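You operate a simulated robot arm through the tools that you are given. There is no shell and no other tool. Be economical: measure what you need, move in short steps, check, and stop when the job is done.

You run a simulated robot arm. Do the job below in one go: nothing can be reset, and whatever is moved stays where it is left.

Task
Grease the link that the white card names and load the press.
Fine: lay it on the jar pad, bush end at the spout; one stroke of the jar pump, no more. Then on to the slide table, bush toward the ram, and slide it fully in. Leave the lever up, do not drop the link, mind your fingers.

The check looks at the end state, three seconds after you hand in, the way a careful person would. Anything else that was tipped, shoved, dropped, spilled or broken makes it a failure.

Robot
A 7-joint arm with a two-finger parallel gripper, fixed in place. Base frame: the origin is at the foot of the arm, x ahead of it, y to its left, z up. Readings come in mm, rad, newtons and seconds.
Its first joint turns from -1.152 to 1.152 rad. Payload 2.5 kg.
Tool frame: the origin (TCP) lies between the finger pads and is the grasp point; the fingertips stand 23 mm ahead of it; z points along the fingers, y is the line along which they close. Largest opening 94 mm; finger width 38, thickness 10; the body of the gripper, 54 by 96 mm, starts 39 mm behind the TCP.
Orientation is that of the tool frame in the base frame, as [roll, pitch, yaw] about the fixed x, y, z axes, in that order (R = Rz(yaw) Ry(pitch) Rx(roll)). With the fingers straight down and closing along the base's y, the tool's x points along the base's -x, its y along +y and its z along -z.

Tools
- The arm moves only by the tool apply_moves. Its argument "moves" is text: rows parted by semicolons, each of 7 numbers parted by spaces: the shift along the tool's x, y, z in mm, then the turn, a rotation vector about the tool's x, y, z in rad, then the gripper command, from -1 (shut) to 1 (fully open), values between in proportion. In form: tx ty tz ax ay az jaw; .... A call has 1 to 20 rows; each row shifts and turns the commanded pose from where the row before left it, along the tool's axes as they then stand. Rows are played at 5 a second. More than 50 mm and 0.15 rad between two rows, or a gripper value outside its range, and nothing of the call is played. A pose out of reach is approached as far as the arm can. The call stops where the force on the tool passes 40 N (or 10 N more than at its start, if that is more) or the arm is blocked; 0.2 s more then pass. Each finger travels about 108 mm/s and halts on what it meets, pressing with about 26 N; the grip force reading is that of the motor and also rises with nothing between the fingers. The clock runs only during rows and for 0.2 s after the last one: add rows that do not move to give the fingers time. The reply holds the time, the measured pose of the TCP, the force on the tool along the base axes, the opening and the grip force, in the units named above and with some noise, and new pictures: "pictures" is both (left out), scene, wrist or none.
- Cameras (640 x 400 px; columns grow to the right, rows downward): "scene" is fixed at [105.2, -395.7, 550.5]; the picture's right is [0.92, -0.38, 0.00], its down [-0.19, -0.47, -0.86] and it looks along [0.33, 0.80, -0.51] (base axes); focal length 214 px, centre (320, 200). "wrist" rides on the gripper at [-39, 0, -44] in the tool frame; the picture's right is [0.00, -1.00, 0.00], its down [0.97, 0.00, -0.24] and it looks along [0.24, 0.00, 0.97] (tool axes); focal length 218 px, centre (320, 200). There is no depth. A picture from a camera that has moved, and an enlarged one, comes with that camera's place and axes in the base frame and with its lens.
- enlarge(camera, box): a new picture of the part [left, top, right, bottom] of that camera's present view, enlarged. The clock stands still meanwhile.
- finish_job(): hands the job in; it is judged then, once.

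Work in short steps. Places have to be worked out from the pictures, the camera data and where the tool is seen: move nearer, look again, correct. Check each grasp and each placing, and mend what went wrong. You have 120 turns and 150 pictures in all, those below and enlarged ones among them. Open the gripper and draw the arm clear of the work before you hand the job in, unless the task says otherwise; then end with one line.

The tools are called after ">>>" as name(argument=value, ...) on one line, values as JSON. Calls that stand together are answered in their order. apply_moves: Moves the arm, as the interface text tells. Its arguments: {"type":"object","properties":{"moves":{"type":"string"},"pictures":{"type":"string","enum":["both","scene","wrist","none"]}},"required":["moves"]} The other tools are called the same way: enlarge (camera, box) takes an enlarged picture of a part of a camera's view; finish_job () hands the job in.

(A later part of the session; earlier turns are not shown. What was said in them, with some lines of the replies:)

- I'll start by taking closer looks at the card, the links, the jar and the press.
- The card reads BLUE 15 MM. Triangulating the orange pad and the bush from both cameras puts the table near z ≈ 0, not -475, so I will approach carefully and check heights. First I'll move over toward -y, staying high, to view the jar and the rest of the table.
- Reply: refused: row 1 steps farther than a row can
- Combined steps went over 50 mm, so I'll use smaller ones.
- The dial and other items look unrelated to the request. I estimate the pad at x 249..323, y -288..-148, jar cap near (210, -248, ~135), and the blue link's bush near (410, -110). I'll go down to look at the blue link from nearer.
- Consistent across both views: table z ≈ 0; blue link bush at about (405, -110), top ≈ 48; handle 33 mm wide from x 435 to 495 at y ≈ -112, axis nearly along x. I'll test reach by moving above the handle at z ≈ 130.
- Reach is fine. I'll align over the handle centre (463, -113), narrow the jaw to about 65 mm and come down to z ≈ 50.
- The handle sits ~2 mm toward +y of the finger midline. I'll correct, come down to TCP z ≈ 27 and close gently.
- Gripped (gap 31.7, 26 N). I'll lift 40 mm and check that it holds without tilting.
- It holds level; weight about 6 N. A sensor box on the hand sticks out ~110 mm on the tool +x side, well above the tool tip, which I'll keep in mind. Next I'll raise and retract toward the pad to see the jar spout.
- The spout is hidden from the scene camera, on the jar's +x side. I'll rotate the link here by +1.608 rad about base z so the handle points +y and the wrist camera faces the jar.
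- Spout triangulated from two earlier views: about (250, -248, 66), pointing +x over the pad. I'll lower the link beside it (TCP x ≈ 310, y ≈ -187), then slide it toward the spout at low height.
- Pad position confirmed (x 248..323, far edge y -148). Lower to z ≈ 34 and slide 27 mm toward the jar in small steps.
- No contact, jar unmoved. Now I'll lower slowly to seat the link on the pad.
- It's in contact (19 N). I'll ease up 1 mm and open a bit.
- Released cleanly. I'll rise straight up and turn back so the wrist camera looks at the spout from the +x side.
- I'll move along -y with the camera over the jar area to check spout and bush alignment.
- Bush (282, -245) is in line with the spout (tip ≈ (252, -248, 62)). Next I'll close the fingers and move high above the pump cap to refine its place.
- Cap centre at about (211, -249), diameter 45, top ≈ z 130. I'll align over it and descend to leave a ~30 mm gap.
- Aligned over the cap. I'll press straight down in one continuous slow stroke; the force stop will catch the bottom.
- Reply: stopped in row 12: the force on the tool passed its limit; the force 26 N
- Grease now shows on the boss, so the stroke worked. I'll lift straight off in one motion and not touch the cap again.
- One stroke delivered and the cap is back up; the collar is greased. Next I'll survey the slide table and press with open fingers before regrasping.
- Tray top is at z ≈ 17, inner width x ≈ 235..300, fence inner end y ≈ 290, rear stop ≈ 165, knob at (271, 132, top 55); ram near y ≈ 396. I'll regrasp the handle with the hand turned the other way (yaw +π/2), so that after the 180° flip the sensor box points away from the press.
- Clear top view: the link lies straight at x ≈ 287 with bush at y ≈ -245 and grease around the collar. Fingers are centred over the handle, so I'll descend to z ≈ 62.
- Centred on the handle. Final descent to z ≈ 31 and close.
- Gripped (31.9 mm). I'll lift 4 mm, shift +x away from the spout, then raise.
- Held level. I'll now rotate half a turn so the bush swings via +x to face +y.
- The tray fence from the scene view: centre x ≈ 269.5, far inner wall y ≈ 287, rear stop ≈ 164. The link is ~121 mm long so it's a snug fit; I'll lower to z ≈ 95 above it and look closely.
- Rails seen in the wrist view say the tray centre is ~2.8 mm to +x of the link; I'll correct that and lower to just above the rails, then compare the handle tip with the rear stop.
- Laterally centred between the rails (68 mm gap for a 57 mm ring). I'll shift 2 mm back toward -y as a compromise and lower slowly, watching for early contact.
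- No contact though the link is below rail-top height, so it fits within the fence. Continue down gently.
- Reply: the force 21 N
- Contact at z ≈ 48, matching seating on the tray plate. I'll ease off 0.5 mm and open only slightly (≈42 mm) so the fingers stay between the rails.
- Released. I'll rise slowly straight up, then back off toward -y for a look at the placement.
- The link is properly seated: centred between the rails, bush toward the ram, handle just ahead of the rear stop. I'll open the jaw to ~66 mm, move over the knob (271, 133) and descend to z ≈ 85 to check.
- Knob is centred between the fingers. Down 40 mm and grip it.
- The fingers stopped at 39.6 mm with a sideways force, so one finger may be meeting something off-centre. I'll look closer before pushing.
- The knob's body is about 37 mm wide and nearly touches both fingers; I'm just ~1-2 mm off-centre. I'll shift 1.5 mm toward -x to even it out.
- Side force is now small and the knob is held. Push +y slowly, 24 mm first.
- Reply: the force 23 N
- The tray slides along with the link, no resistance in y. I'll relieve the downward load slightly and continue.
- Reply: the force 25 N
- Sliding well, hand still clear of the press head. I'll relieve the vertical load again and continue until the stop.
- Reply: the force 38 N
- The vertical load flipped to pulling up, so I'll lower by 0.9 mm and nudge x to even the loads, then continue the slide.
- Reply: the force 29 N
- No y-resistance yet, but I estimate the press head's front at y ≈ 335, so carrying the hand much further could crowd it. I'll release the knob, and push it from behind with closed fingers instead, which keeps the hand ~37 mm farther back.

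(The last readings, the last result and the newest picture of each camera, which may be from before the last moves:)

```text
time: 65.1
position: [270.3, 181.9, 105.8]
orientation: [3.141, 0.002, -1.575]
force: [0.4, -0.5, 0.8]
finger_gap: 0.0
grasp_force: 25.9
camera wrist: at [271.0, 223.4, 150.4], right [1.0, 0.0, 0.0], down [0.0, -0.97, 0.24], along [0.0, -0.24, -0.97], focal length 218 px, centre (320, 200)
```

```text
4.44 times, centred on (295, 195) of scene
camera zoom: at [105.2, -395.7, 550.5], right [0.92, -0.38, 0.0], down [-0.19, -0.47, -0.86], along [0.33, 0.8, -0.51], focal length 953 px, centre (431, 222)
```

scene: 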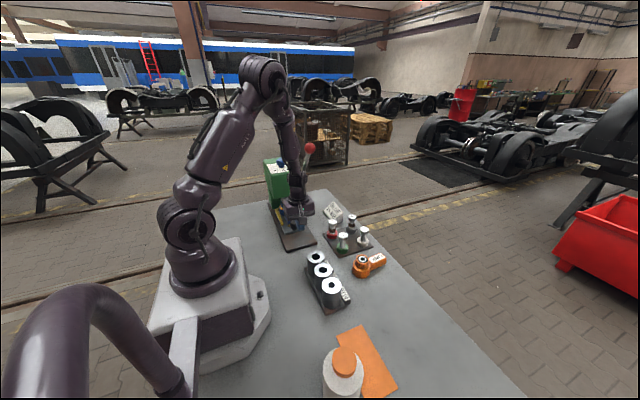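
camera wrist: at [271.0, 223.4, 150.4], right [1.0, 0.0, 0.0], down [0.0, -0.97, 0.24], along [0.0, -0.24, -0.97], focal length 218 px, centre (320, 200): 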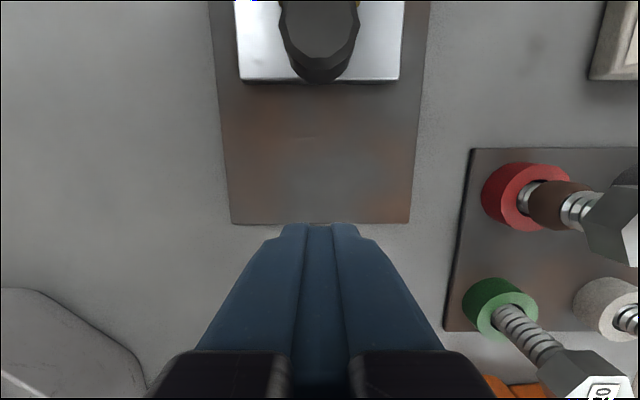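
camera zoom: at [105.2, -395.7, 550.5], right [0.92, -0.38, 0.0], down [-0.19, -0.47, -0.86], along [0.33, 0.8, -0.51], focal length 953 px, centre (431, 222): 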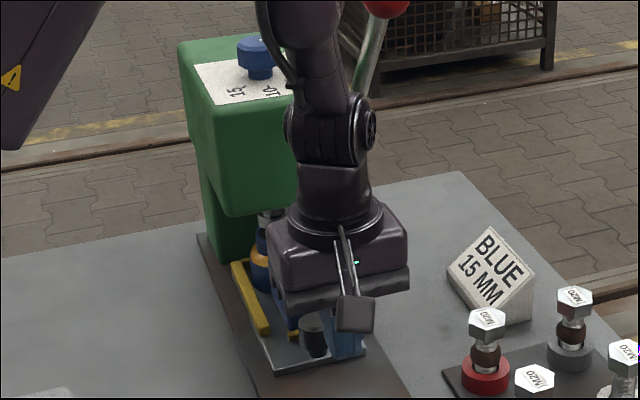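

The bush is now nearly under the ram. I'll descend behind the knob to z ≈ 54 and push it forward slowly.

>>> apply_moves(moves="0 0 30 0 0 0 -1;0 0 22 0 0 0 -1;-15 0 0 0 0 0 -1;-15 0 0 0 0 0 -1;-6 0 0 0 0 0 -1;-4 0 0 0 0 0 -1;-4 0 0 0 0 0 -1;-4 0 0 0 0 0 -1;-4 0 0 0 0 0 -1;0 0 0 0 0 0 -1")

>>> enlarge(camera="scene", box=[255, 150, 335, 240])

```text
time: 67.3
position: [269.6, 230.8, 53.5]
orientation: [3.137, -0.009, -1.578]
force: [-4.7, -32.8, 15.5]
finger_gap: 0.0
grasp_force: 25.9
camera wrist: at [271.5, 272.6, 97.7], right [1.0, -0.01, 0.0], down [-0.01, -0.97, 0.25], along [-0.01, -0.25, -0.97], focal length 218 px, centre (320, 200)
```

scene: 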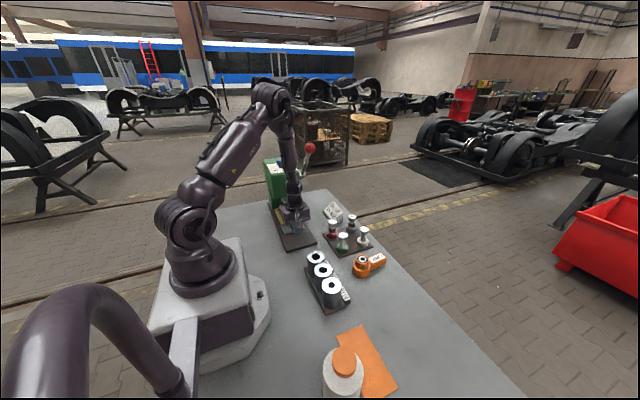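
wrist: 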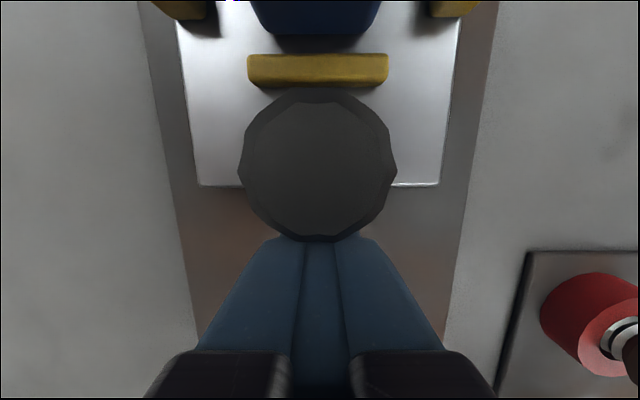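

```text
4.44 times, centred on (295, 195) of scene
camera zoom: at [105.1, -395.7, 550.5], right [0.92, -0.38, 0.0], down [-0.19, -0.47, -0.86], along [0.33, 0.8, -0.51], focal length 953 px, centre (431, 222)
```

zoom: 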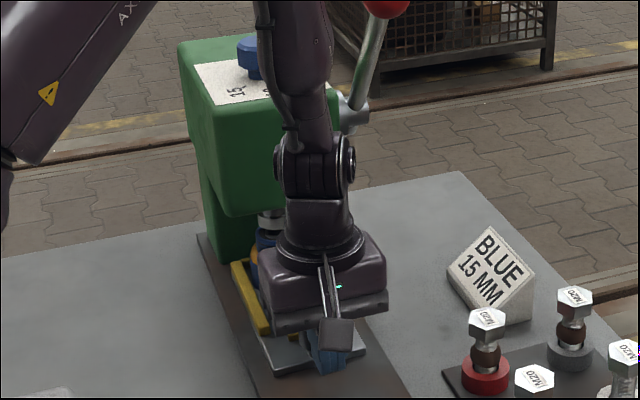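

Force in y jumped to 33 N where earlier sliding took under 2 N, so the tray is likely at its end stop. I'll press 2 mm more to confirm it doesn't advance.

>>> apply_moves(moves="-1 0 0 0 0 0 -1;-1 0 0 0 0 0 -1;0 0 0 0 0 0 -1", pictures="none")

```text
time: 68.1
position: [269.5, 230.1, 52.3]
orientation: [3.137, -0.015, -1.579]
force: [-0.5, -42.2, 13.9]
finger_gap: 0.0
grasp_force: 26.1
```

It doesn't advance: fully in. I'll back off toward -y, rise, and move aside to view the result.

>>> apply_moves(moves="5 0 0 0 0 0 -1;25 0 0 0 0 0 -1;30 0 -10 0 0 0 -1;0 0 -45 0 0 0 -1;0 0 -45 0 0 0 -1;0 0 -45 0 0 0 0;45 0 0 0 0 0 0.5;45 0 0 0 0 0 0.5;45 0 -10 0 0 0 0.5;0 0 0 0 0 0 0.5")

>>> enlarge(camera="scene", box=[250, 140, 330, 250])

>>> enlarge(camera="wrist", box=[240, 0, 420, 200])

```text
time: 70.3
position: [268.7, 42.0, 211.0]
orientation: [-3.141, 0.001, -1.573]
force: [0.1, -0.3, -0.1]
finger_gap: 70.4
grasp_force: 0.0
camera wrist: at [270.1, 83.1, 256.0], right [1.0, 0.0, 0.0], down [0.0, -0.97, 0.24], along [0.0, -0.24, -0.97], focal length 218 px, centre (320, 200)
```

scene: 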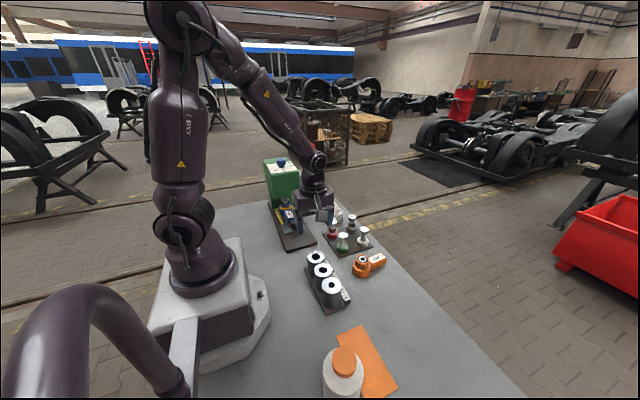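
wrist: 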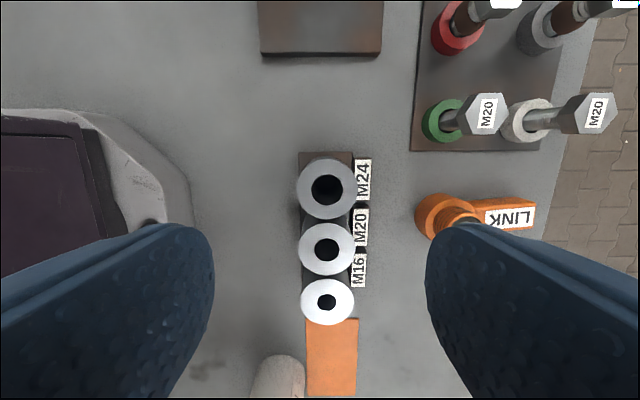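

```text
3.64 times, centred on (290, 195) of scene
camera zoom: at [105.2, -395.7, 550.5], right [0.92, -0.38, 0.0], down [-0.19, -0.47, -0.86], along [0.33, 0.8, -0.51], focal length 780 px, centre (429, 218)
```

zoom: 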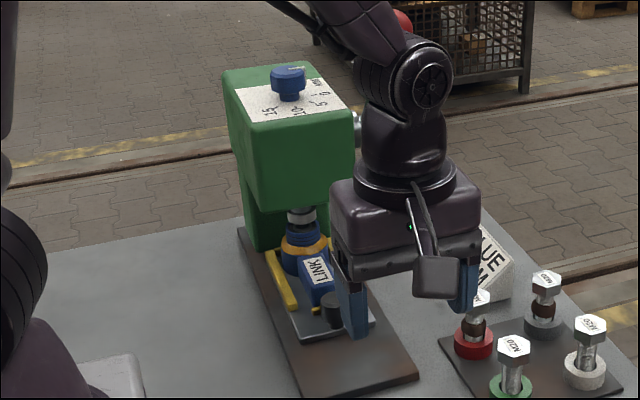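

```text
2.00 times, centred on (330, 100) of wrist
camera zoom: at [270.1, 83.1, 256.0], right [1.0, 0.0, 0.0], down [0.0, -0.97, 0.24], along [0.0, -0.24, -0.97], focal length 436 px, centre (300, 400)
```

zoom: 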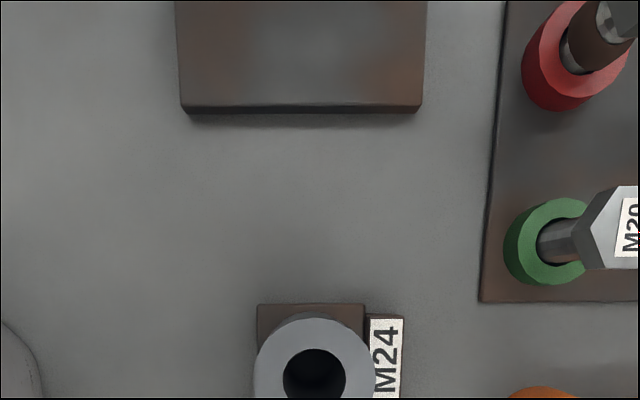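

The bush sits directly under the ram with the tray fully in. I'll draw the arm well clear and take a final look at press, lever and jar.

>>> apply_moves(moves="0 0 -45 0 0 0 0.5;0 0 -45 0 0 0 0.5;40 0 -25 0 0 0 0.5;45 0 0 0 0 0 0.5;45 0 0 0 0 0 0.5;0 0 0 0 0 0 0.5")

>>> enlarge(camera="scene", box=[250, 130, 350, 255])

>>> enlarge(camera="scene", box=[290, 220, 450, 400])

```text
time: 71.7
position: [268.8, -86.7, 323.3]
orientation: [3.141, -0.002, -1.577]
force: [0.1, 0.0, 0.4]
finger_gap: 70.4
grasp_force: 0.0
camera wrist: at [269.4, -46.5, 368.3], right [1.0, 0.0, 0.0], down [0.0, -0.97, 0.24], along [0.0, -0.24, -0.97], focal length 218 px, centre (320, 200)
```

scene: 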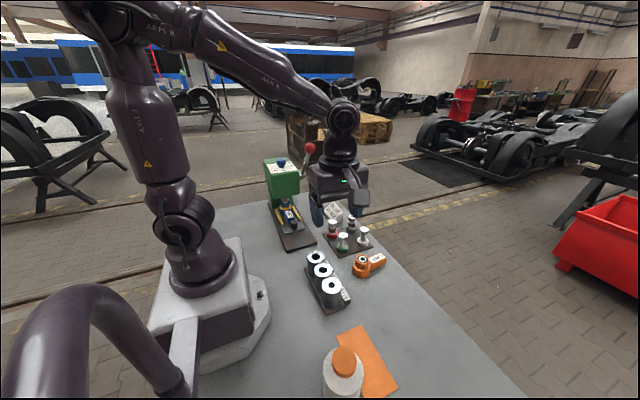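
wrist: 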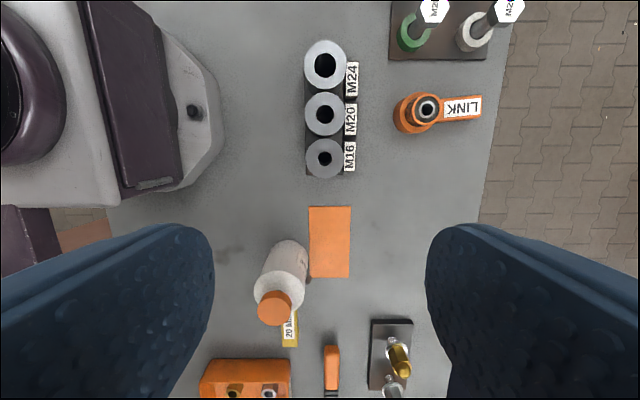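

```text
3.20 times, centred on (300, 192) of scene
camera zoom: at [105.2, -395.7, 550.5], right [0.92, -0.38, 0.0], down [-0.19, -0.47, -0.86], along [0.33, 0.8, -0.51], focal length 686 px, centre (384, 224)
```

zoom: 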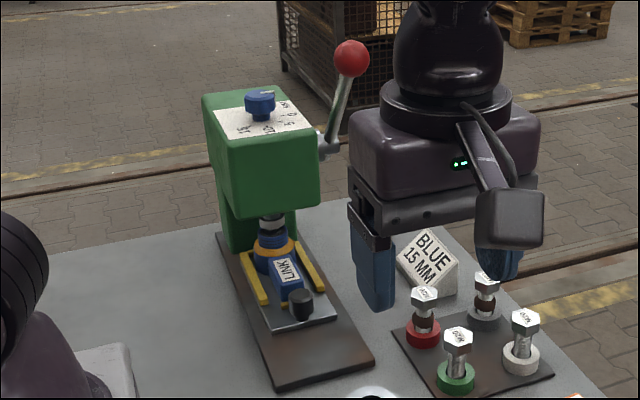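

```text
2.22 times, centred on (370, 310) of scene
camera zoom: at [105.2, -395.7, 550.5], right [0.92, -0.38, 0.0], down [-0.19, -0.47, -0.86], along [0.33, 0.8, -0.51], focal length 477 px, centre (209, -44)
```

zoom: 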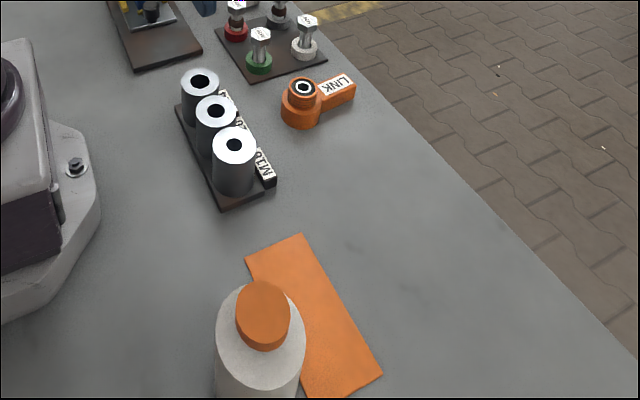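

The lever is up, the greased blue link is under the ram with the tray fully in, everything else is undisturbed, and the gripper is open and clear. Handing in.

>>> finish_job()

```text
The job is handed in.
```

The blue link has one pump stroke of grease and sits on the slide table, bush toward the ram and pushed in to the stop; the lever is up, the arm is clear, and I left the press dial alone, since the job didn't ask to set the card's 15 MM.
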